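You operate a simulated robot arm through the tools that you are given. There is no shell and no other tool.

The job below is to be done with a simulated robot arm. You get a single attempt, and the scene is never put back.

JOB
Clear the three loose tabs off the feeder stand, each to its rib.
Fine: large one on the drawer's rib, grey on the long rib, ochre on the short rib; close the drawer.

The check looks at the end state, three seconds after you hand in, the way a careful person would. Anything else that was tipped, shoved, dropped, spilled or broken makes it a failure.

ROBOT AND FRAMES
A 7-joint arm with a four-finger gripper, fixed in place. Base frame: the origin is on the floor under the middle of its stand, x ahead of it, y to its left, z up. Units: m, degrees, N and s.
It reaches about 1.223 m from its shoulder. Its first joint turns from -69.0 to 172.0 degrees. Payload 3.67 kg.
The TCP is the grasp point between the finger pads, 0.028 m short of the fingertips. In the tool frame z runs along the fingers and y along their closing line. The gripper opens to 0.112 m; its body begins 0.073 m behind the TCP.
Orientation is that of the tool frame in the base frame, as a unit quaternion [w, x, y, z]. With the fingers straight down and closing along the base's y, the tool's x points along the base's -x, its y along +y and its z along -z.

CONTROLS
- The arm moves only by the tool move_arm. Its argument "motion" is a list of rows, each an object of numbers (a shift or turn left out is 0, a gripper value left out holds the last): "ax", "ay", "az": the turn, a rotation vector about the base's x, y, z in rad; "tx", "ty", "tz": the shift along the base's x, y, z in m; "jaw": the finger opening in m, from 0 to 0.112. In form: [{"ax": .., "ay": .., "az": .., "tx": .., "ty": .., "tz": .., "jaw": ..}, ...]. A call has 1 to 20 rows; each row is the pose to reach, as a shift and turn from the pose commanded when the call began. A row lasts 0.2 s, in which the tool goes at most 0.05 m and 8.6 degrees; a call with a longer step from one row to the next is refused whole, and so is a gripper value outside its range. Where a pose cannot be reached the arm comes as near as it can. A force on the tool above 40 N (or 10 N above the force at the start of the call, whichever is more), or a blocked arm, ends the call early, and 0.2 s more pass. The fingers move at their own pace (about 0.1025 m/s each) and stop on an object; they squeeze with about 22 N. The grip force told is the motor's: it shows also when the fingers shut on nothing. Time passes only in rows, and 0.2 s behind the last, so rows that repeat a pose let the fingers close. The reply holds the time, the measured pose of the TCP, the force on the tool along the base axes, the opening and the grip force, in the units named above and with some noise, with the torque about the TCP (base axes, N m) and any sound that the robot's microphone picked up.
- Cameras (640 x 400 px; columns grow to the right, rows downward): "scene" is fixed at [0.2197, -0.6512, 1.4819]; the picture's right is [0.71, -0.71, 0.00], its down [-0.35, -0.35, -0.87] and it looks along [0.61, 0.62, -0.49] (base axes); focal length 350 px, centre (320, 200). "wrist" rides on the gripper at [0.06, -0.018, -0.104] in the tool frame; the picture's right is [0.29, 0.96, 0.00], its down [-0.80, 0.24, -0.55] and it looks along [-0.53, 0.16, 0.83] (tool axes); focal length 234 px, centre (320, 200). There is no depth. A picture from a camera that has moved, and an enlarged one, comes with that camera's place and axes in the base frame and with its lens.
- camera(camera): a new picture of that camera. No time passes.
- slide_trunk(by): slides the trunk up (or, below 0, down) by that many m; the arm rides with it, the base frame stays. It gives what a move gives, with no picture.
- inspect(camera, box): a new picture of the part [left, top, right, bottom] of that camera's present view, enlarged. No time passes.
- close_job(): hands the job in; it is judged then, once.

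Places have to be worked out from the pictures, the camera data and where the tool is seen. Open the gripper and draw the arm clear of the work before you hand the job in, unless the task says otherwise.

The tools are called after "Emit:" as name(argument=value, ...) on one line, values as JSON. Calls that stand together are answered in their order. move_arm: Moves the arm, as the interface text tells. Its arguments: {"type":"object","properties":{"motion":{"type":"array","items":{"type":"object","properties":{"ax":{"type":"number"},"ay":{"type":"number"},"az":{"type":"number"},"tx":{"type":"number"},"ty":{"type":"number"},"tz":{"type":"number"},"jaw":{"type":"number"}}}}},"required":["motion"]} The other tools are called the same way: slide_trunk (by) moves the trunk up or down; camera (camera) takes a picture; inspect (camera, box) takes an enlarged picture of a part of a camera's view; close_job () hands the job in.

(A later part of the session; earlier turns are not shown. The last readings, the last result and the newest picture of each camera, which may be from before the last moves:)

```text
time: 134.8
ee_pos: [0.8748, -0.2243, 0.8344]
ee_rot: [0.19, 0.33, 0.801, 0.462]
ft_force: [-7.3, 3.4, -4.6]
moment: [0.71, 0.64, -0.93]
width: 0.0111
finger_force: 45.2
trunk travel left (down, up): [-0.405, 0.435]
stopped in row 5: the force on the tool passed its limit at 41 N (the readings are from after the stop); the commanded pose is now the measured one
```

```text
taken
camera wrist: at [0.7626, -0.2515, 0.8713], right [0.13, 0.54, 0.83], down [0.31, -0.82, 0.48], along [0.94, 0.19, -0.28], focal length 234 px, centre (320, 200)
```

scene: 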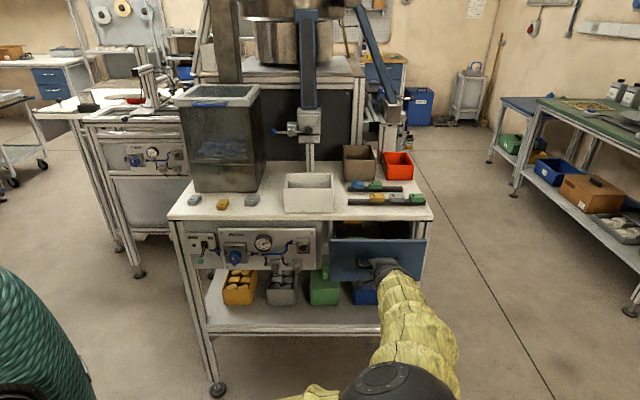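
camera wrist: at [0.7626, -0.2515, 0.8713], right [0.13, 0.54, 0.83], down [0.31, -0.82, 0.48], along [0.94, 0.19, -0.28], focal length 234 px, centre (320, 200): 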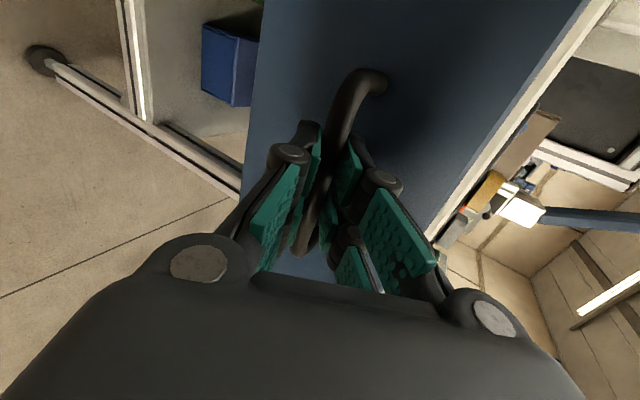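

The pull stopped on force at about 10 cm out, which may be drawer drag rather than its end. I try again more slowly.

Emit:
move_arm(motion=[{"tx": -0.003, "ty": -0.003}, {"tx": -0.006, "ty": -0.006}, {"tx": -0.01, "ty": -0.01}, {"tx": -0.014, "ty": -0.014}, {"tx": -0.018, "ty": -0.018}, {"tx": -0.022, "ty": -0.022}, {"tx": -0.026, "ty": -0.026}, {"tx": -0.03, "ty": -0.03}, {"tx": -0.034, "ty": -0.034}, {"tx": -0.038, "ty": -0.038}, {"tx": -0.038, "ty": -0.038}])

Emit:
camera(camera="scene")

```text
time: 137.2
ee_pos: [0.8382, -0.26, 0.835]
ee_rot: [0.19, 0.329, 0.801, 0.463]
ft_force: [-10.3, 11.1, -19.7]
moment: [0.86, 1.06, -0.54]
width: 0.011
finger_force: 45.2
trunk travel left (down, up): [-0.405, 0.435]
```

```text
taken
```

scene: 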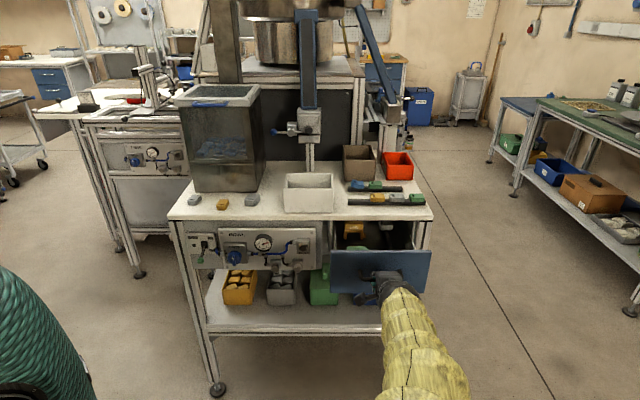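

It keeps coming; slower is fine. Tabs are visible inside now, so I pull a little further and look in.

Emit:
move_arm(motion=[{"tx": -0.004, "ty": -0.004}, {"tx": -0.008, "ty": -0.008}, {"tx": -0.012, "ty": -0.012}, {"tx": -0.016, "ty": -0.016}, {"tx": -0.02, "ty": -0.02}, {"tx": -0.024, "ty": -0.024}, {"tx": -0.028, "ty": -0.028}, {"tx": -0.032, "ty": -0.032}, {"tx": -0.036, "ty": -0.036}, {"tx": -0.04, "ty": -0.04}, {"tx": -0.04, "ty": -0.04}])

Emit:
camera(camera="scene")

Emit:
inspect(camera="scene", box=[320, 205, 448, 285])

```text
time: 139.6
ee_pos: [0.7978, -0.3007, 0.8339]
ee_rot: [0.191, 0.33, 0.801, 0.462]
ft_force: [-13.2, 13.9, -16.7]
moment: [0.78, 0.93, -0.85]
width: 0.0111
finger_force: 45.0
trunk travel left (down, up): [-0.405, 0.435]
```

```text
taken
```

scene: 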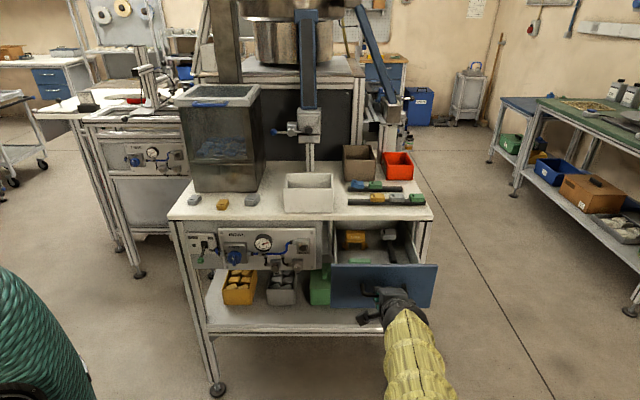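

```text
5.00 times, centred on (384, 245) of scene
camera zoom: at [0.2197, -0.6512, 1.4819], right [0.71, -0.71, 0.0], down [-0.35, -0.35, -0.87], along [0.61, 0.62, -0.49], focal length 1751 px, centre (0, -25)
```

zoom: 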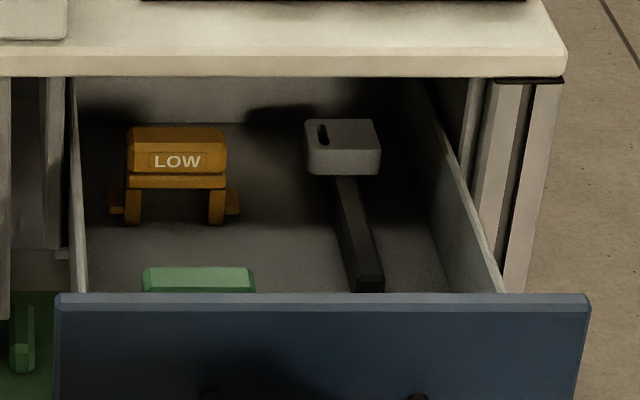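

Inside is a rib running front to back on the right with a large grey tab already at its back end, plus an ochre stand marked LOW and a green object. I release the handle, back the fingers out along their axis, and will look in from above.

Emit:
move_arm(motion=[{"jaw": 0.03}, {"jaw": 0.06}, {"jaw": 0.06}, {"tx": -0.006, "ty": -0.006, "tz": 0.005}, {"tx": -0.015, "ty": -0.015, "tz": 0.012}, {"tx": -0.024, "ty": -0.024, "tz": 0.02}, {"tx": -0.034, "ty": -0.034, "tz": 0.028}, {"tx": -0.044, "ty": -0.044, "tz": 0.036}, {"tx": -0.05, "ty": -0.05, "tz": 0.055}, {"tx": -0.05, "ty": -0.05, "tz": 0.08}, {"tx": -0.05, "ty": -0.05, "tz": 0.105}, {"tx": -0.05, "ty": -0.05, "tz": 0.13}, {"tx": -0.05, "ty": -0.05, "tz": 0.155}, {"tx": -0.05, "ty": -0.05, "tz": 0.18}, {"tx": -0.05, "ty": -0.05, "tz": 0.18}])

Emit:
camera(camera="scene")

Emit:
camera(camera="wrist")

```text
time: 142.8
ee_pos: [0.7497, -0.3517, 1.0142]
ee_rot: [0.191, 0.33, 0.801, 0.461]
ft_force: [0.2, 1.1, -0.3]
moment: [0.01, 0.01, 0.01]
width: 0.06
finger_force: 0.0
trunk travel left (down, up): [-0.405, 0.435]
```

```text
taken
```

scene: 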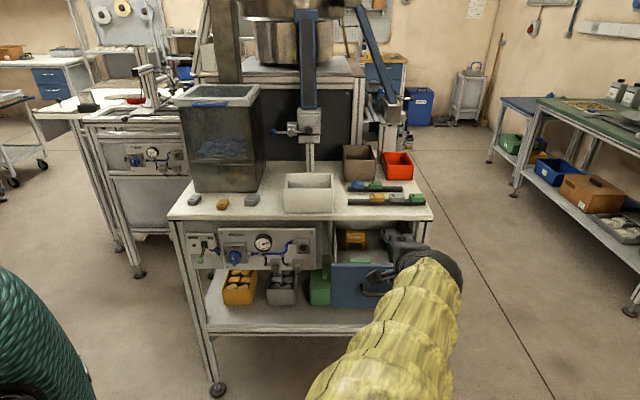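

```text
taken
camera wrist: at [0.6378, -0.3796, 1.051], right [0.13, 0.54, 0.83], down [0.31, -0.82, 0.48], along [0.94, 0.19, -0.28], focal length 234 px, centre (320, 200)
```

wrist: 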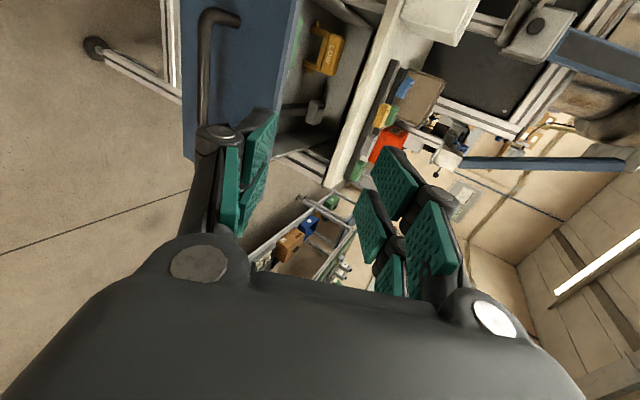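

The drawer stays open. I bring the hand back to vertical over the drawer front, high up, to look into it with the wrist camera.

Emit:
move_arm(motion=[{"tx": 0.003, "ty": 0.011, "tz": 0.008, "ax": -0.053, "ay": 0.053}, {"tx": 0.006, "ty": 0.022, "tz": 0.016, "ax": -0.106, "ay": 0.106}, {"tx": 0.01, "ty": 0.034, "tz": 0.024, "ax": -0.159, "ay": 0.159}, {"tx": 0.014, "ty": 0.046, "tz": 0.032, "ax": -0.212, "ay": 0.212}, {"tx": 0.018, "ty": 0.058, "tz": 0.04, "ax": -0.265, "ay": 0.265}, {"tx": 0.022, "ty": 0.07, "tz": 0.048, "ax": -0.318, "ay": 0.318}, {"tx": 0.026, "ty": 0.082, "tz": 0.056, "ax": -0.371, "ay": 0.371}, {"tx": 0.03, "ty": 0.094, "tz": 0.064, "ax": -0.424, "ay": 0.424}, {"tx": 0.034, "ty": 0.106, "tz": 0.072, "ax": -0.477, "ay": 0.477}, {"tx": 0.038, "ty": 0.118, "tz": 0.08, "ax": -0.53, "ay": 0.53}, {"tx": 0.043, "ty": 0.13, "tz": 0.088, "ax": -0.583, "ay": 0.583}, {"tx": 0.048, "ty": 0.142, "tz": 0.096, "ax": -0.636, "ay": 0.636}, {"tx": 0.053, "ty": 0.154, "tz": 0.104, "ax": -0.689, "ay": 0.689}, {"tx": 0.058, "ty": 0.165, "tz": 0.11, "ax": -0.74, "ay": 0.74}, {"tx": 0.058, "ty": 0.165, "tz": 0.11, "ax": -0.74, "ay": 0.74}])

Emit:
camera(camera="scene")

Emit:
camera(camera="wrist")

```text
time: 146.0
ee_pos: [0.8063, -0.185, 1.127]
ee_rot: [-0.002, 0.381, 0.924, 0.001]
ft_force: [-0.1, 0.2, 1.1]
moment: [0.01, 0.02, 0.01]
width: 0.0602
finger_force: 0.1
trunk travel left (down, up): [-0.405, 0.435]
```

```text
taken
```

scene: 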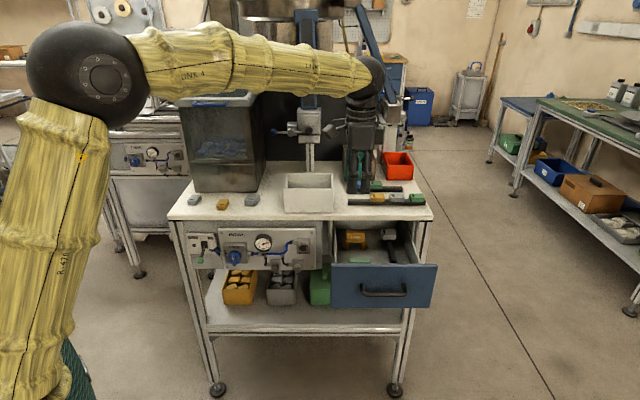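

```text
taken
camera wrist: at [0.7517, -0.1558, 1.2307], right [0.47, 0.88, 0.0], down [0.74, -0.39, 0.55], along [0.49, -0.26, -0.83], focal length 234 px, centre (320, 200)
```

wrist: 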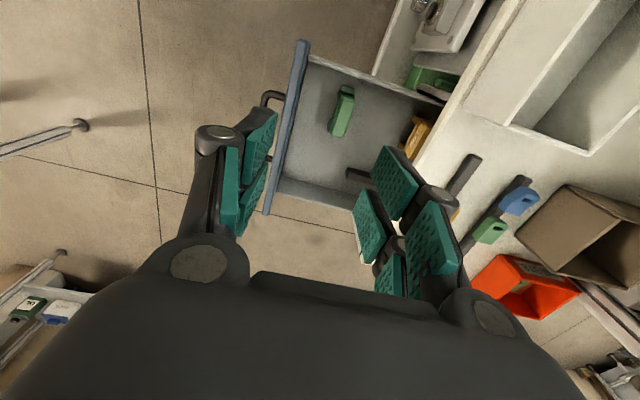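

Vertical and exact. The drawer rib is hidden by a finger, so I shift the hand about 9 cm toward the table to see it between the fingers.

Emit:
move_arm(motion=[{"tx": 0.013, "ty": 0.013}, {"tx": 0.026, "ty": 0.026}, {"tx": 0.039, "ty": 0.039}, {"tx": 0.052, "ty": 0.052}, {"tx": 0.064, "ty": 0.064}, {"tx": 0.064, "ty": 0.064}])

Emit:
camera(camera="wrist")

Emit:
inspect(camera="wrist", box=[230, 60, 390, 160])

Emit:
inspect(camera="wrist", box=[230, 120, 390, 220])

Emit:
inspect(camera="scene", box=[330, 215, 426, 275])

```text
time: 147.4
ee_pos: [0.8715, -0.1226, 1.1253]
ee_rot: [-0.001, 0.38, 0.925, 0.002]
ft_force: [0.0, -0.3, 1.4]
moment: [0.01, 0.0, 0.01]
width: 0.0599
finger_force: 0.1
trunk travel left (down, up): [-0.405, 0.435]
```

```text
taken
camera wrist: at [0.8156, -0.0921, 1.2306], right [0.47, 0.88, 0.0], down [0.73, -0.39, 0.55], along [0.49, -0.26, -0.83], focal length 234 px, centre (320, 200)
```

wrist: 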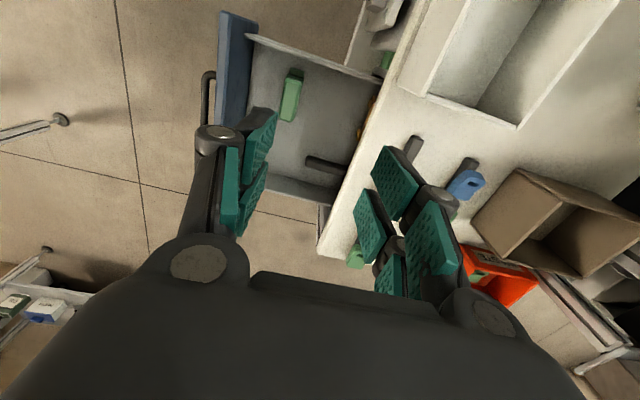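

```text
4.00 times, centred on (310, 110) of wrist
camera zoom: at [0.8156, -0.0921, 1.2306], right [0.47, 0.88, 0.0], down [0.73, -0.39, 0.55], along [0.49, -0.26, -0.83], focal length 937 px, centre (360, 560)
```

zoom: 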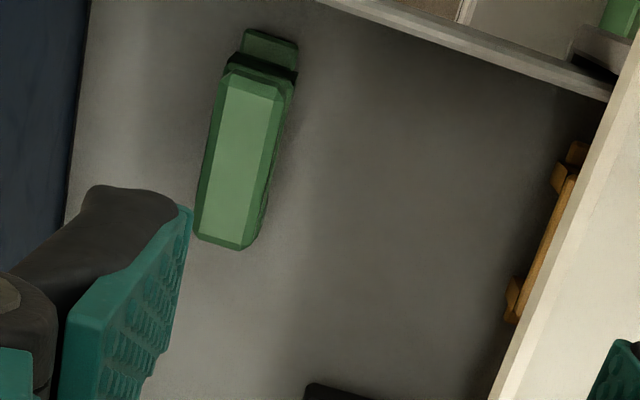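

```text
4.00 times, centred on (310, 170) of wrist
camera zoom: at [0.8156, -0.0921, 1.2306], right [0.47, 0.88, 0.0], down [0.73, -0.39, 0.55], along [0.49, -0.26, -0.83], focal length 937 px, centre (360, 320)
```

zoom: 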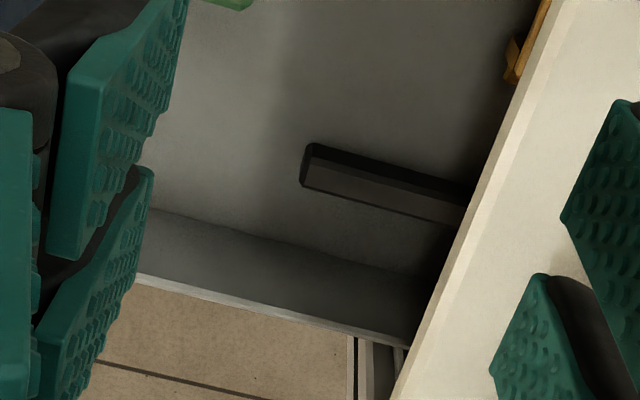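

```text
6.67 times, centred on (378, 245) of scene
camera zoom: at [0.2197, -0.6512, 1.4819], right [0.71, -0.71, 0.0], down [-0.35, -0.35, -0.87], along [0.61, 0.62, -0.49], focal length 2335 px, centre (-67, -100)
```

zoom: 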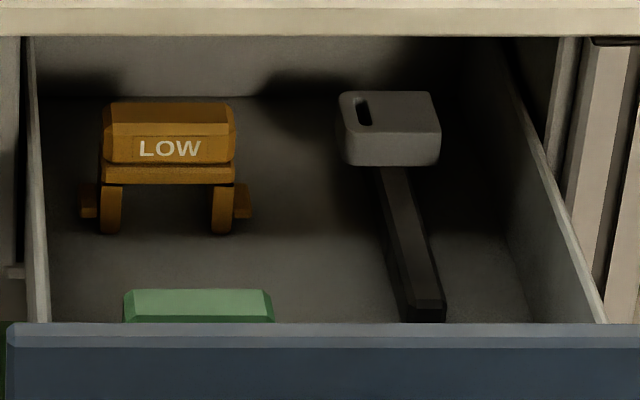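

The rib in the drawer runs front to back at u of about 0.84, with its free front part from v=0.545 to 0.645 and its top near z=0.79. I plan to grip the large tab across its width with a 30° forward lean, so the hand stays clear of the table edge when placing it. First I travel back toward the large tab, turning to 29.5° yaw.

Emit:
move_arm(motion=[{"tx": -0.0073, "ty": 0.0113, "tz": 0.005, "az": 0.072}, {"tx": -0.0146, "ty": 0.0225, "tz": 0.01, "az": 0.144}, {"tx": -0.0219, "ty": 0.0338, "tz": 0.015, "az": 0.216}, {"tx": -0.0292, "ty": 0.045, "tz": 0.02, "az": 0.288}, {"tx": -0.0365, "ty": 0.0563, "tz": 0.025, "az": 0.36}, {"tx": -0.0438, "ty": 0.0675, "tz": 0.03, "az": 0.432}, {"tx": -0.0511, "ty": 0.0788, "tz": 0.035, "az": 0.504}, {"tx": -0.0584, "ty": 0.09, "tz": 0.04, "az": 0.576}, {"tx": -0.0657, "ty": 0.1013, "tz": 0.045, "az": 0.648}, {"tx": -0.073, "ty": 0.1126, "tz": 0.05, "az": 0.72}, {"tx": -0.0804, "ty": 0.1238, "tz": 0.05, "az": 0.792}, {"tx": -0.0877, "ty": 0.1351, "tz": 0.05, "az": 0.864}, {"tx": -0.095, "ty": 0.1463, "tz": 0.05, "az": 0.936}, {"tx": -0.1023, "ty": 0.1576, "tz": 0.05, "az": 1.008}, {"tx": -0.1096, "ty": 0.1688, "tz": 0.05, "az": 1.08}, {"tx": -0.1169, "ty": 0.1801, "tz": 0.05, "az": 1.152}, {"tx": -0.1242, "ty": 0.1913, "tz": 0.05, "az": 1.224}, {"tx": -0.1315, "ty": 0.2026, "tz": 0.05, "az": 1.295}, {"tx": -0.1315, "ty": 0.2026, "tz": 0.05, "az": 1.295}])

Emit:
camera(camera="scene")

Emit:
camera(camera="wrist")

```text
time: 151.4
ee_pos: [0.7387, 0.0802, 1.1756]
ee_rot: [-0.002, -0.254, 0.967, 0.0]
ft_force: [-0.7, -0.5, 0.5]
moment: [-0.01, 0.04, -0.02]
width: 0.06
finger_force: 0.0
trunk travel left (down, up): [-0.405, 0.435]
```

```text
taken
```

scene: 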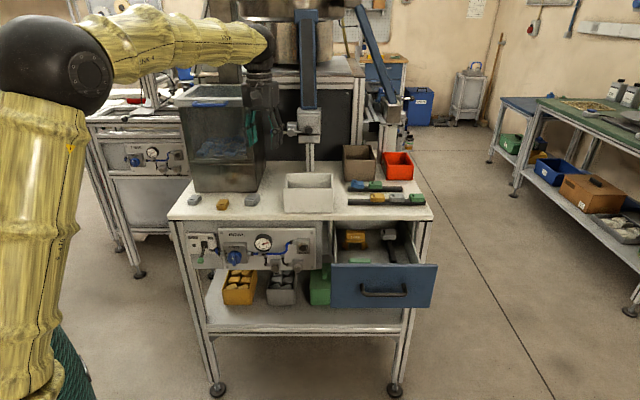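

```text
taken
camera wrist: at [0.6963, 0.0358, 1.2804], right [-0.72, 0.69, 0.0], down [0.58, 0.6, 0.55], along [0.38, 0.4, -0.83], focal length 234 px, centre (320, 200)
```

wrist: 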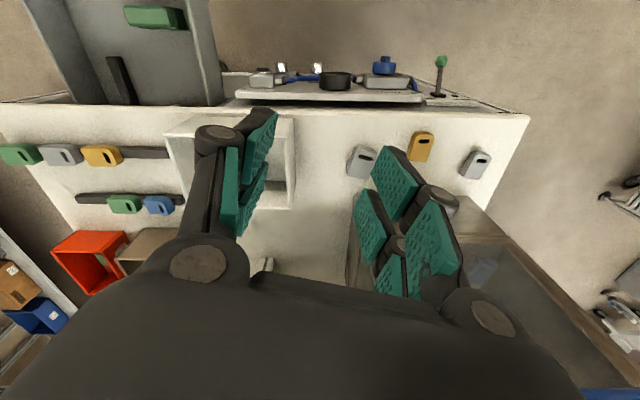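

Exact tracking. I add the 30° lean along the tab's length and go to a hover above the large tab.

Emit:
move_arm(motion=[{"tx": 0.0, "ty": 0.004, "tz": -0.004, "ax": 0.0198, "ay": -0.035}, {"tx": 0.001, "ty": 0.01, "tz": -0.01, "ax": 0.0397, "ay": -0.07}, {"tx": 0.003, "ty": 0.018, "tz": -0.018, "ax": 0.0595, "ay": -0.105}, {"tx": 0.005, "ty": 0.027, "tz": -0.027, "ax": 0.0793, "ay": -0.14}, {"tx": 0.007, "ty": 0.036, "tz": -0.036, "ax": 0.0992, "ay": -0.175}, {"tx": 0.009, "ty": 0.046, "tz": -0.046, "ax": 0.119, "ay": -0.21}, {"tx": 0.011, "ty": 0.056, "tz": -0.056, "ax": 0.1388, "ay": -0.245}, {"tx": 0.013, "ty": 0.066, "tz": -0.066, "ax": 0.1586, "ay": -0.28}, {"tx": 0.015, "ty": 0.076, "tz": -0.076, "ax": 0.1785, "ay": -0.315}, {"tx": 0.017, "ty": 0.086, "tz": -0.086, "ax": 0.1983, "ay": -0.35}, {"tx": 0.019, "ty": 0.096, "tz": -0.096, "ax": 0.2181, "ay": -0.385}, {"tx": 0.021, "ty": 0.106, "tz": -0.106, "ax": 0.238, "ay": -0.42}, {"tx": 0.023, "ty": 0.115, "tz": -0.116, "ax": 0.2578, "ay": -0.4555}, {"tx": 0.023, "ty": 0.115, "tz": -0.116, "ax": 0.2578, "ay": -0.4555}])

Emit:
camera(camera="wrist")

Emit:
inspect(camera="wrist", box=[200, 60, 456, 220])

Emit:
inspect(camera="scene", box=[200, 130, 312, 210])

```text
time: 154.4
ee_pos: [0.7611, 0.1946, 1.0577]
ee_rot: [0.25, -0.245, 0.934, 0.067]
ft_force: [-0.3, -0.5, -0.9]
moment: [0.01, 0.05, 0.0]
width: 0.0598
finger_force: 0.1
trunk travel left (down, up): [-0.405, 0.435]
```

```text
taken
camera wrist: at [0.6795, 0.1282, 1.119], right [-0.69, 0.71, -0.14], down [0.25, 0.41, 0.88], along [0.68, 0.57, -0.46], focal length 234 px, centre (320, 200)
```

wrist: 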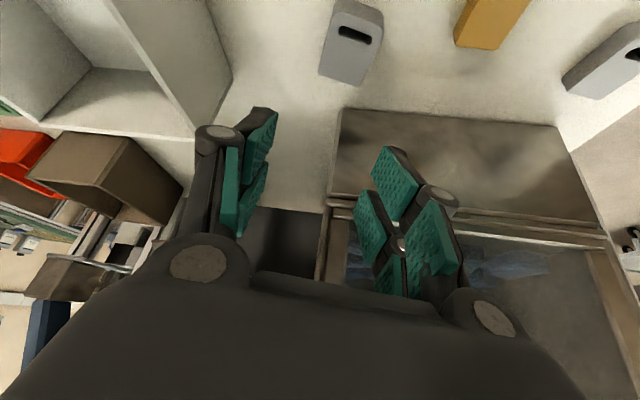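

```text
2.50 times, centred on (328, 140) of wrist
camera zoom: at [0.6795, 0.1282, 1.119], right [-0.69, 0.71, -0.14], down [0.25, 0.41, 0.88], along [0.68, 0.57, -0.46], focal length 585 px, centre (300, 350)
```

zoom: 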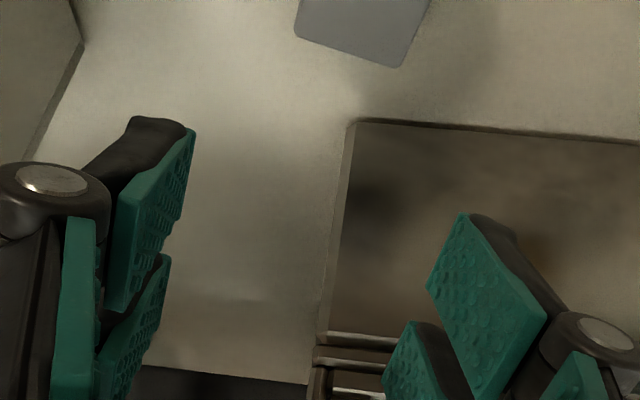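

```text
5.00 times, centred on (256, 170) of scene
camera zoom: at [0.2197, -0.6512, 1.4819], right [0.71, -0.71, 0.0], down [-0.35, -0.35, -0.87], along [0.61, 0.62, -0.49], focal length 1751 px, centre (640, 350)
```

zoom: 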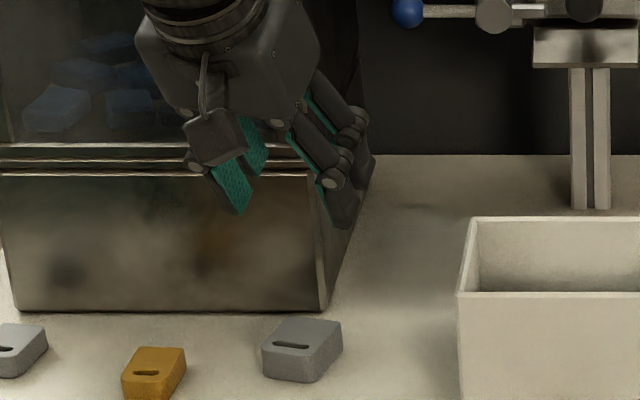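

The large tab's centre works out to (0.758, 0.200) with its axis near 30.5°. I shift 6 mm sideways and descend to just above it.

Emit:
move_arm(motion=[{"tx": -0.001, "ty": 0.002, "tz": -0.012, "az": 0.005}, {"tx": -0.002, "ty": 0.004, "tz": -0.026, "az": 0.01}, {"tx": -0.003, "ty": 0.0054, "tz": -0.04, "az": 0.015}, {"tx": -0.003, "ty": 0.0054, "tz": -0.054, "az": 0.015}, {"tx": -0.003, "ty": 0.0054, "tz": -0.068, "az": 0.015}, {"tx": -0.003, "ty": 0.0054, "tz": -0.078, "az": 0.015}, {"tx": -0.003, "ty": 0.0054, "tz": -0.078, "az": 0.015}])

Emit:
inspect(camera="wrist", box=[200, 60, 456, 220])

Emit:
inspect(camera="scene", box=[208, 150, 288, 200])

```text
time: 156.0
ee_pos: [0.7579, 0.2006, 0.9809]
ee_rot: [0.248, -0.251, 0.933, 0.067]
ft_force: [0.5, 0.5, 0.5]
moment: [-0.01, 0.01, 0.0]
width: 0.06
finger_force: 0.1
trunk travel left (down, up): [-0.405, 0.435]
```

```text
2.50 times, centred on (328, 140) of wrist
camera zoom: at [0.6778, 0.1329, 1.0419], right [-0.7, 0.7, -0.14], down [0.24, 0.42, 0.88], along [0.67, 0.58, -0.46], focal length 585 px, centre (300, 350)
```

zoom: 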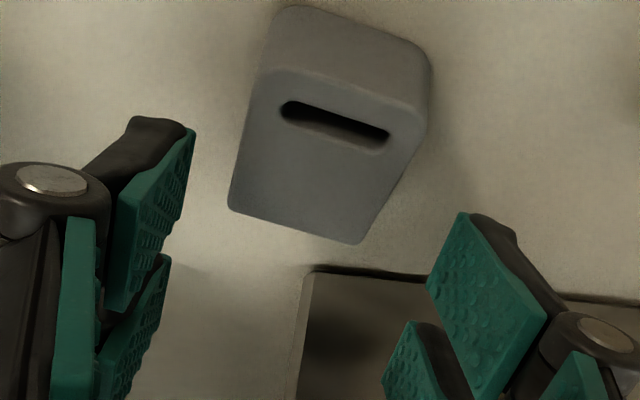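

```text
8.00 times, centred on (248, 175) of scene
camera zoom: at [0.2197, -0.6512, 1.4819], right [0.71, -0.71, 0.0], down [-0.35, -0.35, -0.87], along [0.61, 0.62, -0.49], focal length 2802 px, centre (896, 400)
```

zoom: 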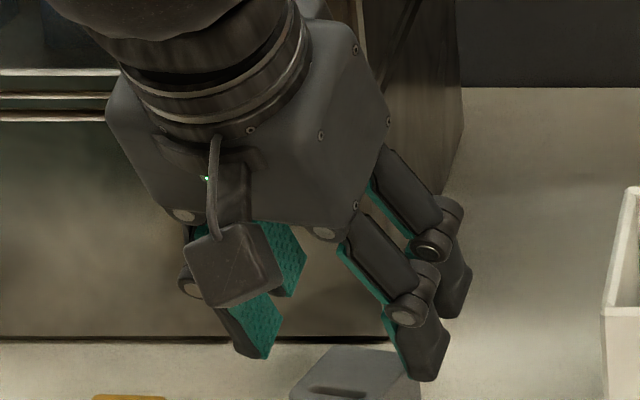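

Centre confirmed at (0.760, 0.199). I descend to z=0.959 with a small sideways correction, then close.

Emit:
move_arm(motion=[{"tx": 0.001, "ty": -0.001, "tz": -0.008}, {"tx": 0.001, "ty": -0.002, "tz": -0.015}, {"tx": 0.001, "ty": -0.002, "tz": -0.02}, {"tx": 0.001, "ty": -0.002, "tz": -0.0215}, {"tx": 0.001, "ty": -0.002, "tz": -0.0215}])

Emit:
inspect(camera="wrist", box=[200, 60, 456, 220])

Emit:
inspect(camera="scene", box=[216, 165, 280, 205])

```text
time: 157.2
ee_pos: [0.7587, 0.1995, 0.9607]
ee_rot: [0.248, -0.252, 0.933, 0.067]
ft_force: [0.1, -0.3, 0.0]
moment: [0.02, -0.01, 0.0]
width: 0.0598
finger_force: 0.0
trunk travel left (down, up): [-0.405, 0.435]
```

```text
2.50 times, centred on (328, 140) of wrist
camera zoom: at [0.6788, 0.1314, 1.0209], right [-0.7, 0.7, -0.14], down [0.24, 0.42, 0.88], along [0.67, 0.58, -0.46], focal length 585 px, centre (300, 350)
```

zoom: 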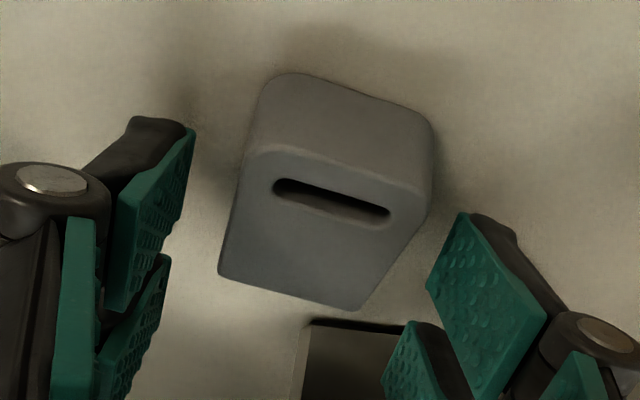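

```text
10.00 times, centred on (248, 185) of scene
camera zoom: at [0.2197, -0.6512, 1.4819], right [0.71, -0.71, 0.0], down [-0.35, -0.35, -0.87], along [0.61, 0.62, -0.49], focal length 3503 px, centre (1040, 350)
```

zoom: 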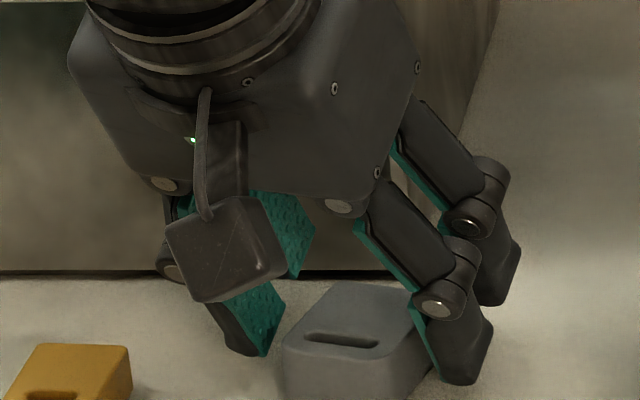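

The front pads line up with the tab's body and nothing touches yet. I close on the large tab.

Emit:
move_arm(motion=[{"jaw": 0.048}, {"jaw": 0.04}, {"jaw": 0.0}, {"jaw": 0.0}, {"jaw": 0.0}, {"jaw": 0.0}])

Emit:
inspect(camera="wrist", box=[200, 60, 456, 220])

```text
time: 158.6
ee_pos: [0.7586, 0.1994, 0.9589]
ee_rot: [0.248, -0.253, 0.933, 0.068]
ft_force: [0.0, 0.5, 0.6]
moment: [0.0, -0.01, 0.02]
width: 0.0368
finger_force: 22.1
trunk travel left (down, up): [-0.405, 0.435]
```

```text
2.50 times, centred on (328, 140) of wrist
camera zoom: at [0.6789, 0.1315, 1.021], right [-0.7, 0.7, -0.14], down [0.24, 0.42, 0.88], along [0.67, 0.58, -0.46], focal length 585 px, centre (300, 350)
```

zoom: 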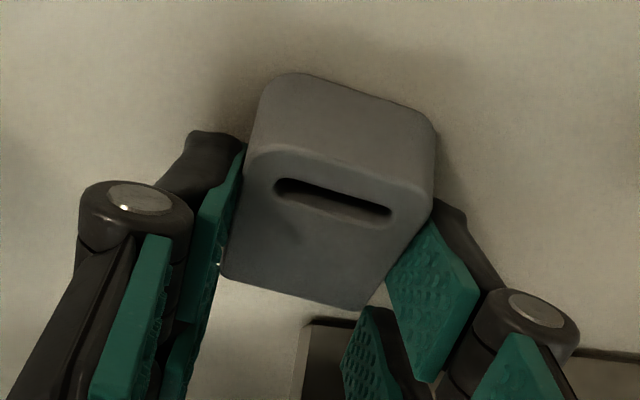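

Gripped at 36.8 mm with no load on the table. I lift and check the hold.

Emit:
move_arm(motion=[{"tz": 0.006}, {"tz": 0.014}, {"tz": 0.024}, {"tz": 0.038}, {"tx": -0.003, "ty": -0.006, "tz": 0.052}, {"tx": -0.007, "ty": -0.015, "tz": 0.068}, {"tx": -0.012, "ty": -0.026, "tz": 0.084}, {"tx": -0.017, "ty": -0.038, "tz": 0.1}, {"tx": -0.022, "ty": -0.05, "tz": 0.116}, {"tx": -0.026, "ty": -0.062, "tz": 0.13}, {"tx": -0.026, "ty": -0.062, "tz": 0.13}])

Emit:
inspect(camera="wrist", box=[200, 60, 456, 220])

Emit:
inspect(camera="scene", box=[200, 110, 312, 180])

```text
time: 161.0
ee_pos: [0.7337, 0.137, 1.089]
ee_rot: [0.248, -0.252, 0.933, 0.068]
ft_force: [0.5, 1.2, 0.1]
moment: [0.03, -0.01, -0.02]
width: 0.0369
finger_force: 22.3
trunk travel left (down, up): [-0.405, 0.435]
```

```text
2.50 times, centred on (328, 140) of wrist
camera zoom: at [0.6533, 0.0691, 1.1506], right [-0.7, 0.7, -0.14], down [0.24, 0.42, 0.88], along [0.67, 0.58, -0.46], focal length 585 px, centre (300, 350)
```

zoom: 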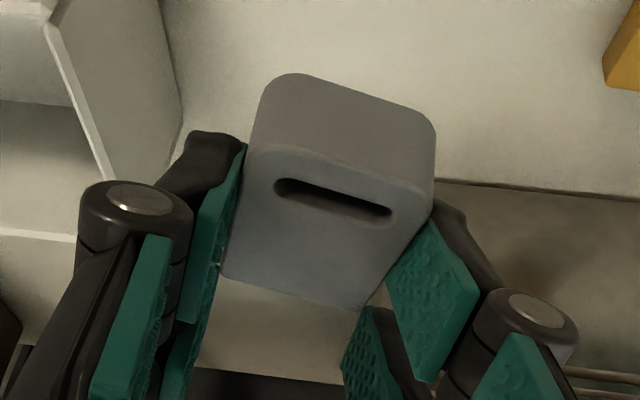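

```text
5.71 times, centred on (256, 145) of scene
camera zoom: at [0.2197, -0.6512, 1.4819], right [0.71, -0.71, 0.0], down [-0.35, -0.35, -0.87], along [0.61, 0.62, -0.49], focal length 2002 px, centre (686, 514)
```

zoom: 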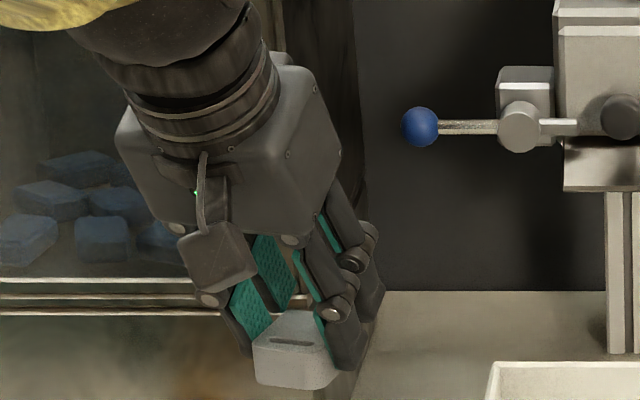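

The tab is firmly held and unchanged in the fingers. I carry it along the front of the table to a hover over the open drawer, turning to 45° yaw.

Emit:
move_arm(motion=[{"tx": 0.006, "ty": -0.02, "tz": 0.0, "az": 0.013}, {"tx": 0.014, "ty": -0.04, "tz": 0.0, "az": 0.026}, {"tx": 0.024, "ty": -0.06, "tz": 0.0, "az": 0.039}, {"tx": 0.035, "ty": -0.08, "tz": 0.0, "az": 0.053}, {"tx": 0.046, "ty": -0.1, "tz": 0.0, "az": 0.067}, {"tx": 0.057, "ty": -0.119, "tz": 0.0, "az": 0.081}, {"tx": 0.068, "ty": -0.138, "tz": 0.0, "az": 0.095}, {"tx": 0.079, "ty": -0.157, "tz": 0.0, "az": 0.109}, {"tx": 0.09, "ty": -0.176, "tz": 0.0, "az": 0.123}, {"tx": 0.101, "ty": -0.195, "tz": 0.0, "az": 0.137}, {"tx": 0.112, "ty": -0.214, "tz": 0.0, "az": 0.151}, {"tx": 0.123, "ty": -0.233, "tz": 0.0, "az": 0.165}, {"tx": 0.134, "ty": -0.252, "tz": 0.0, "az": 0.179}, {"tx": 0.145, "ty": -0.271, "tz": 0.0, "az": 0.193}, {"tx": 0.156, "ty": -0.29, "tz": 0.0, "az": 0.207}, {"tx": 0.167, "ty": -0.309, "tz": -0.005, "az": 0.221}, {"tx": 0.178, "ty": -0.327, "tz": -0.01, "az": 0.235}, {"tx": 0.189, "ty": -0.345, "tz": -0.02, "az": 0.249}, {"tx": 0.2, "ty": -0.362, "tz": -0.03, "az": 0.26}, {"tx": 0.2, "ty": -0.362, "tz": -0.03, "az": 0.26}])

Emit:
camera(camera="scene")

Emit:
camera(camera="wrist")

```text
time: 165.2
ee_pos: [0.9329, -0.2239, 1.0581]
ee_rot: [0.237, -0.371, 0.893, 0.099]
ft_force: [-0.4, -0.2, -0.7]
moment: [0.03, -0.01, 0.01]
width: 0.0367
finger_force: 22.7
trunk travel left (down, up): [-0.405, 0.435]
```

```text
taken
```

scene: 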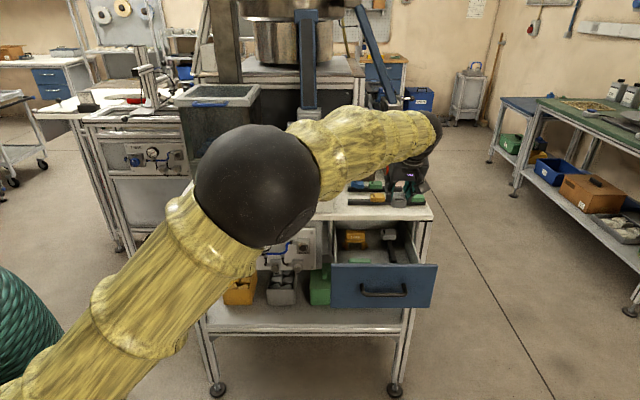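

```text
taken
camera wrist: at [0.8729, -0.3103, 1.1197], right [-0.86, 0.5, -0.14], down [0.12, 0.46, 0.88], along [0.5, 0.73, -0.46], focal length 234 px, centre (320, 200)
```

wrist: 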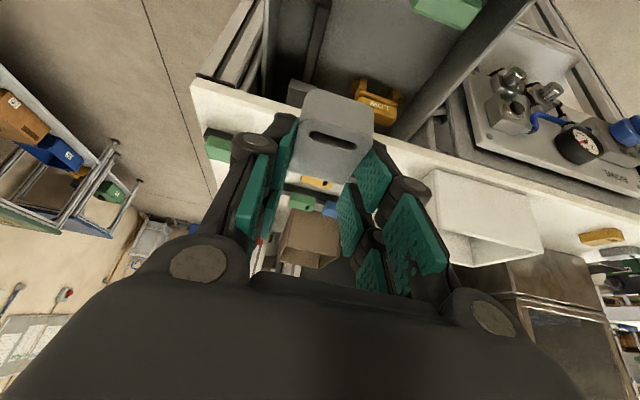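

The hand is over the drawer at u=0.818, v=0.501. I enlarge the wrist view to line up with the drawer rib.

Emit:
inspect(camera="wrist", box=[240, 0, 400, 100])

Emit:
inspect(camera="scene", box=[330, 175, 458, 255])

```text
4.00 times, centred on (320, 50) of wrist
camera zoom: at [0.8729, -0.3103, 1.1197], right [-0.86, 0.5, -0.14], down [0.12, 0.46, 0.88], along [0.5, 0.73, -0.46], focal length 937 px, centre (320, 800)
```

zoom: 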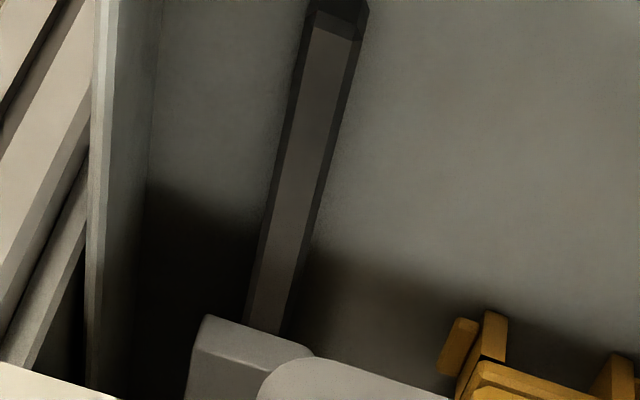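

```text
5.00 times, centred on (394, 215) of scene
camera zoom: at [0.2197, -0.6512, 1.4819], right [0.71, -0.71, 0.0], down [-0.35, -0.35, -0.87], along [0.61, 0.62, -0.49], focal length 1751 px, centre (-50, 125)
```

zoom: 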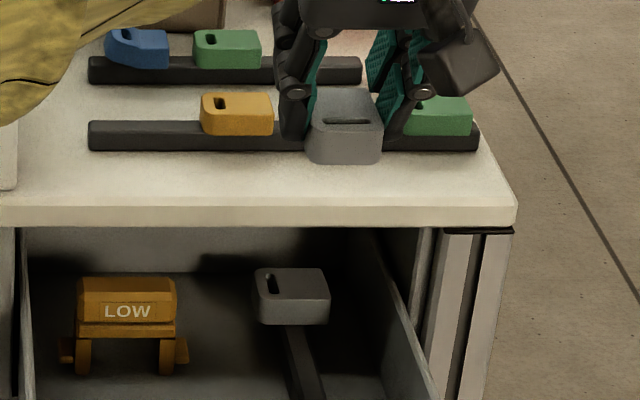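

The drawer rib is centred at u=0.842, free from v=0.545 to 0.646. I move over u=0.842, v=0.54 and go down part way, keeping the hand clear of the table edge and the drawer front.

Emit:
move_arm(motion=[{"tx": 0.011, "ty": 0.0026, "tz": -0.01}, {"tx": 0.022, "ty": 0.0052, "tz": -0.022}, {"tx": 0.033, "ty": 0.0078, "tz": -0.034}, {"tx": 0.0444, "ty": 0.0104, "tz": -0.046}, {"tx": 0.0444, "ty": 0.0104, "tz": -0.06}, {"tx": 0.0444, "ty": 0.0104, "tz": -0.076}, {"tx": 0.0444, "ty": 0.0104, "tz": -0.092}, {"tx": 0.0444, "ty": 0.0104, "tz": -0.108}, {"tx": 0.0444, "ty": 0.0104, "tz": -0.108}])

Emit:
camera(camera="wrist")

Emit:
inspect(camera="scene", box=[330, 185, 458, 265])

```text
time: 167.2
ee_pos: [0.9782, -0.2129, 0.9503]
ee_rot: [0.238, -0.371, 0.892, 0.099]
ft_force: [0.0, 0.6, -0.4]
moment: [-0.01, -0.02, -0.01]
width: 0.0366
finger_force: 22.1
trunk travel left (down, up): [-0.405, 0.435]
```

```text
taken
camera wrist: at [0.9188, -0.3001, 1.0106], right [-0.86, 0.5, -0.14], down [0.12, 0.46, 0.88], along [0.5, 0.73, -0.46], focal length 234 px, centre (320, 200)
```

wrist: 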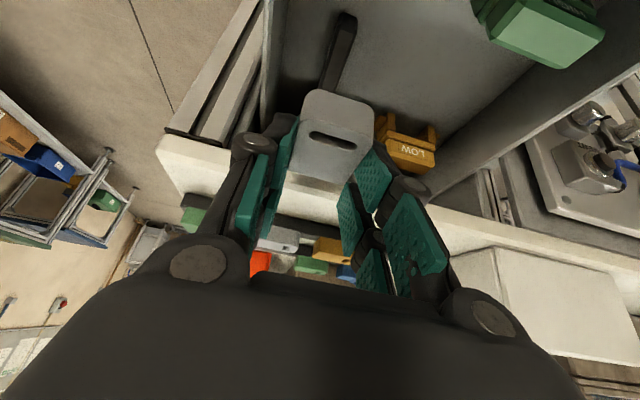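

```text
5.00 times, centred on (394, 225) of scene
camera zoom: at [0.2197, -0.6512, 1.4819], right [0.71, -0.71, 0.0], down [-0.35, -0.35, -0.87], along [0.61, 0.62, -0.49], focal length 1751 px, centre (-50, 75)
```

zoom: 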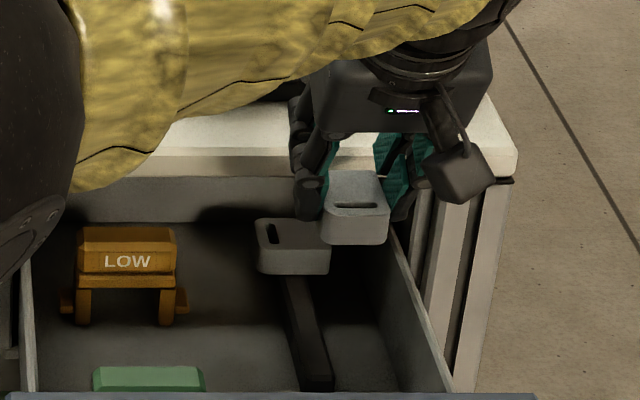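

Aligned at u=0.842. I continue straight down at v=0.541 to just above rib height, watching the force.

Emit:
move_arm(motion=[{"tx": -0.001, "ty": 0.001, "tz": -0.012}, {"tx": -0.0014, "ty": 0.0014, "tz": -0.024}, {"tx": -0.0014, "ty": 0.0014, "tz": -0.036}, {"tx": -0.0014, "ty": 0.0014, "tz": -0.048}, {"tx": -0.0014, "ty": 0.0014, "tz": -0.06}, {"tx": -0.0014, "ty": 0.0014, "tz": -0.072}, {"tx": -0.0014, "ty": 0.0014, "tz": -0.084}, {"tx": -0.0014, "ty": 0.0014, "tz": -0.094}, {"tx": -0.0014, "ty": 0.0014, "tz": -0.102}, {"tx": -0.0014, "ty": 0.0014, "tz": -0.102}])

Emit:
camera(camera="wrist")

Emit:
inspect(camera="scene", box=[330, 205, 458, 285])

```text
time: 169.4
ee_pos: [0.9764, -0.2124, 0.848]
ee_rot: [0.237, -0.372, 0.892, 0.101]
ft_force: [0.4, -0.2, -0.1]
moment: [-0.02, -0.02, 0.01]
width: 0.0368
finger_force: 21.8
trunk travel left (down, up): [-0.405, 0.435]
```

```text
taken
camera wrist: at [0.9168, -0.2986, 0.9099], right [-0.86, 0.5, -0.14], down [0.12, 0.46, 0.88], along [0.5, 0.73, -0.46], focal length 234 px, centre (320, 200)
```

wrist: 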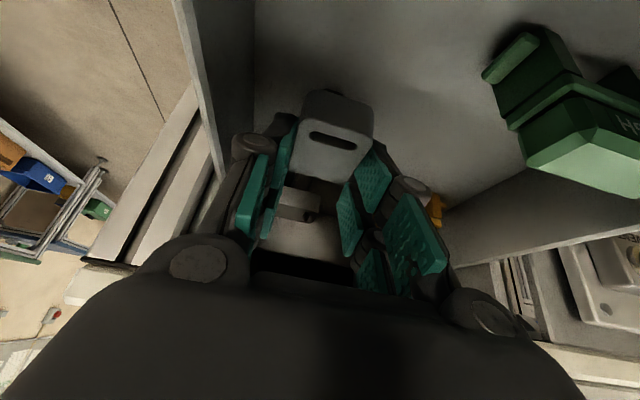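

```text
5.00 times, centred on (394, 245) of scene
camera zoom: at [0.2197, -0.6512, 1.4819], right [0.71, -0.71, 0.0], down [-0.35, -0.35, -0.87], along [0.61, 0.62, -0.49], focal length 1751 px, centre (-50, -25)
```

zoom: 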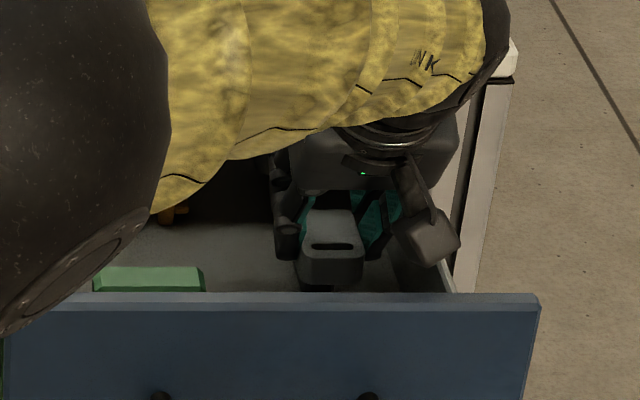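

No contact and clear. I slide forward 3.4 cm along the rib direction at this height.

Emit:
move_arm(motion=[{"tx": 0.006, "ty": 0.006}, {"tx": 0.012, "ty": 0.012}, {"tx": 0.018, "ty": 0.018}, {"tx": 0.024, "ty": 0.024}, {"tx": 0.024, "ty": 0.024, "tz": -0.003}, {"tx": 0.024, "ty": 0.024, "tz": -0.006}, {"tx": 0.024, "ty": 0.024, "tz": -0.006}])

Emit:
camera(camera="wrist")

Emit:
inspect(camera="wrist", box=[240, 60, 400, 160])

Emit:
inspect(camera="scene", box=[360, 225, 440, 275])

```text
time: 171.0
ee_pos: [1.0, -0.1891, 0.8446]
ee_rot: [0.236, -0.371, 0.892, 0.1]
ft_force: [0.0, -0.3, -0.3]
moment: [-0.01, -0.03, 0.01]
width: 0.037
finger_force: 21.3
trunk travel left (down, up): [-0.405, 0.435]
```

```text
taken
camera wrist: at [0.94, -0.2751, 0.9047], right [-0.86, 0.5, -0.14], down [0.12, 0.46, 0.88], along [0.5, 0.73, -0.46], focal length 234 px, centre (320, 200)
```

wrist: 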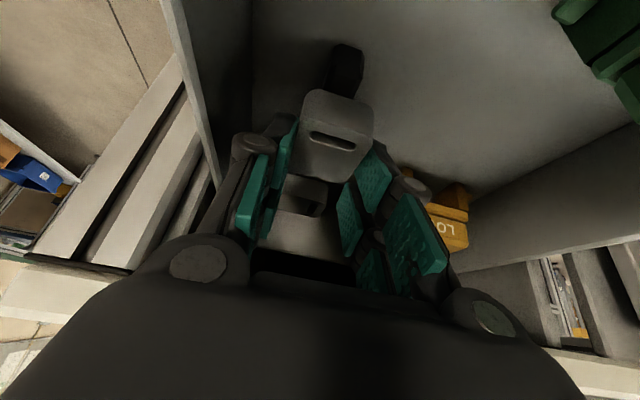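

```text
4.00 times, centred on (320, 110) of wrist
camera zoom: at [0.94, -0.2751, 0.9047], right [-0.86, 0.5, -0.14], down [0.12, 0.46, 0.88], along [0.5, 0.73, -0.46], focal length 937 px, centre (320, 560)
```

zoom: 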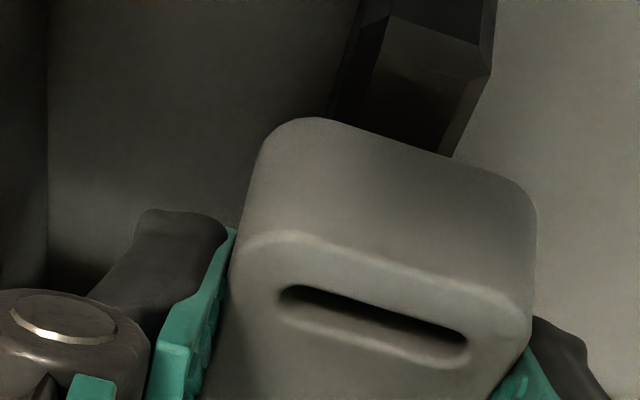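

```text
8.00 times, centred on (400, 250) of scene
camera zoom: at [0.2197, -0.6512, 1.4819], right [0.71, -0.71, 0.0], down [-0.35, -0.35, -0.87], along [0.61, 0.62, -0.49], focal length 2802 px, centre (-320, -200)
```

zoom: 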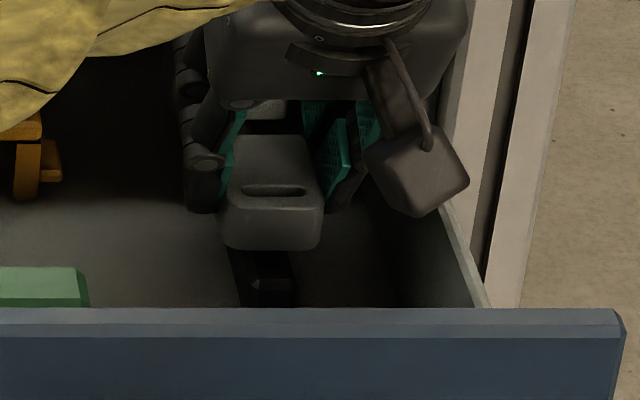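

Rib centre reads u=0.843 and the tab is at 0.841, which is fine. I lower in small steps until it touches the rib.

Emit:
move_arm(motion=[{"tz": -0.002}, {"tz": -0.004}, {"tz": -0.006}, {"tz": -0.008}, {"tz": -0.0095}, {"tz": -0.0095}])

Emit:
inspect(camera="scene", box=[360, 225, 440, 275])

```text
time: 172.4
ee_pos: [1.0011, -0.1888, 0.8337]
ee_rot: [0.237, -0.371, 0.892, 0.1]
ft_force: [0.1, -0.1, 0.4]
moment: [-0.02, 0.03, 0.0]
width: 0.0369
finger_force: 21.8
trunk travel left (down, up): [-0.405, 0.435]
```

```text
8.00 times, centred on (400, 250) of scene
camera zoom: at [0.2197, -0.6512, 1.4819], right [0.71, -0.71, 0.0], down [-0.35, -0.35, -0.87], along [0.61, 0.62, -0.49], focal length 2802 px, centre (-320, -200)
```

zoom: 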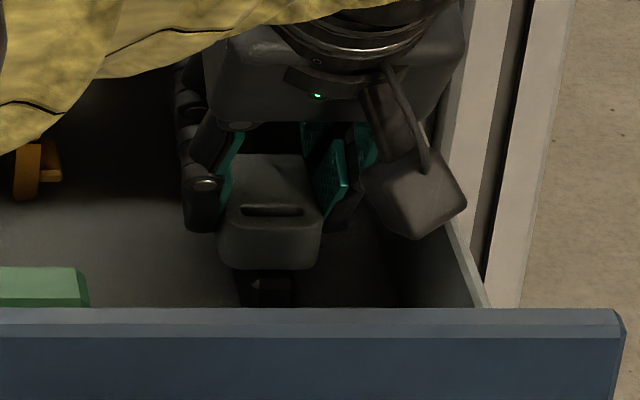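

No contact yet, so the rib is slightly lower than estimated. I continue in 1.5 mm steps.

Emit:
move_arm(motion=[{"tz": -0.0015}, {"tz": -0.003}, {"tz": -0.0045}, {"tz": -0.006}, {"tz": -0.006}])

Emit:
inspect(camera="scene", box=[360, 225, 440, 275])

Emit:
inspect(camera="wrist", box=[240, 60, 400, 160])

```text
time: 173.6
ee_pos: [1.0004, -0.1887, 0.8322]
ee_rot: [0.239, -0.371, 0.892, 0.099]
ft_force: [0.6, 2.9, 13.3]
moment: [0.08, -0.03, -0.03]
width: 0.037
finger_force: 22.1
trunk travel left (down, up): [-0.405, 0.435]
```

```text
8.00 times, centred on (400, 250) of scene
camera zoom: at [0.2197, -0.6512, 1.4819], right [0.71, -0.71, 0.0], down [-0.35, -0.35, -0.87], along [0.61, 0.62, -0.49], focal length 2802 px, centre (-320, -200)
```

zoom: 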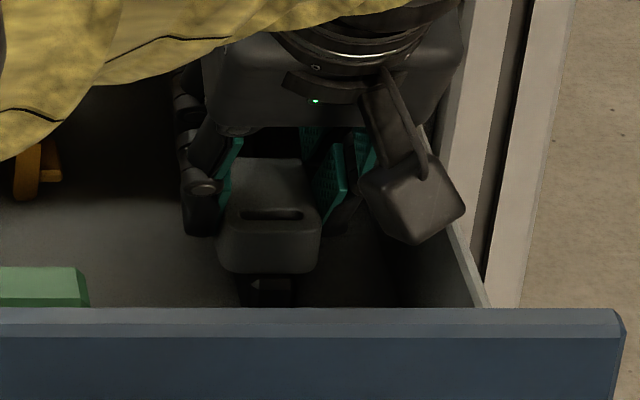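

```text
4.00 times, centred on (320, 110) of wrist
camera zoom: at [0.9406, -0.2749, 0.8927], right [-0.86, 0.5, -0.14], down [0.12, 0.46, 0.88], along [0.5, 0.73, -0.46], focal length 937 px, centre (320, 560)
```

zoom: 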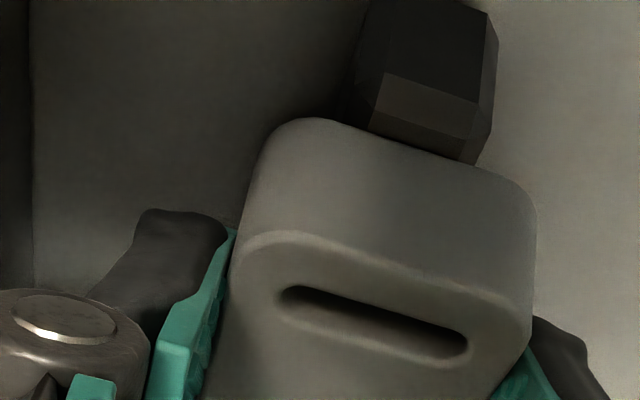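

The tab rests on the rib with 13 N and almost no moment, so contact is centred. I relieve the pressure and open the fingers just enough.

Emit:
move_arm(motion=[{"tz": 0.002}, {"tz": 0.004}, {"tz": 0.004, "jaw": 0.039}, {"tz": 0.004, "jaw": 0.042}, {"tz": 0.004, "jaw": 0.046}, {"tz": 0.004, "jaw": 0.046}])

Emit:
inspect(camera="wrist", box=[200, 40, 440, 190])

Emit:
inspect(camera="scene", box=[360, 225, 440, 275])

```text
time: 175.0
ee_pos: [1.0018, -0.1887, 0.8328]
ee_rot: [0.236, -0.371, 0.892, 0.101]
ft_force: [0.5, 0.9, 0.1]
moment: [0.03, 0.05, -0.01]
width: 0.046
finger_force: 0.2
trunk travel left (down, up): [-0.405, 0.435]
```

```text
2.67 times, centred on (320, 115) of wrist
camera zoom: at [0.9411, -0.2755, 0.8942], right [-0.86, 0.5, -0.14], down [0.12, 0.46, 0.88], along [0.5, 0.73, -0.46], focal length 624 px, centre (320, 427)
```

zoom: 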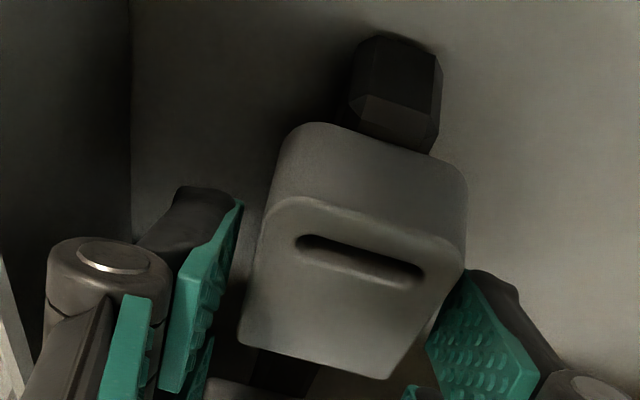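

```text
8.00 times, centred on (400, 250) of scene
camera zoom: at [0.2197, -0.6512, 1.4819], right [0.71, -0.71, 0.0], down [-0.35, -0.35, -0.87], along [0.61, 0.62, -0.49], focal length 2802 px, centre (-320, -200)
```

zoom: 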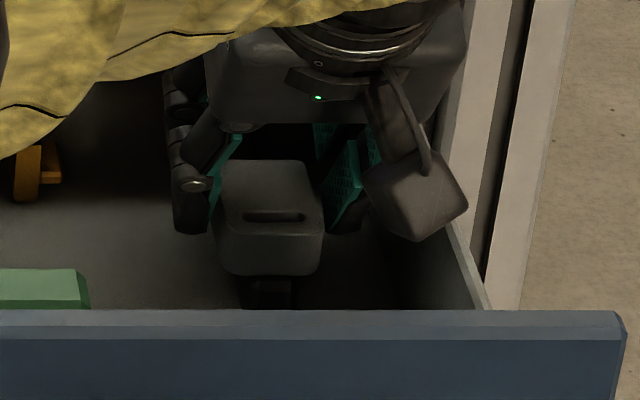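

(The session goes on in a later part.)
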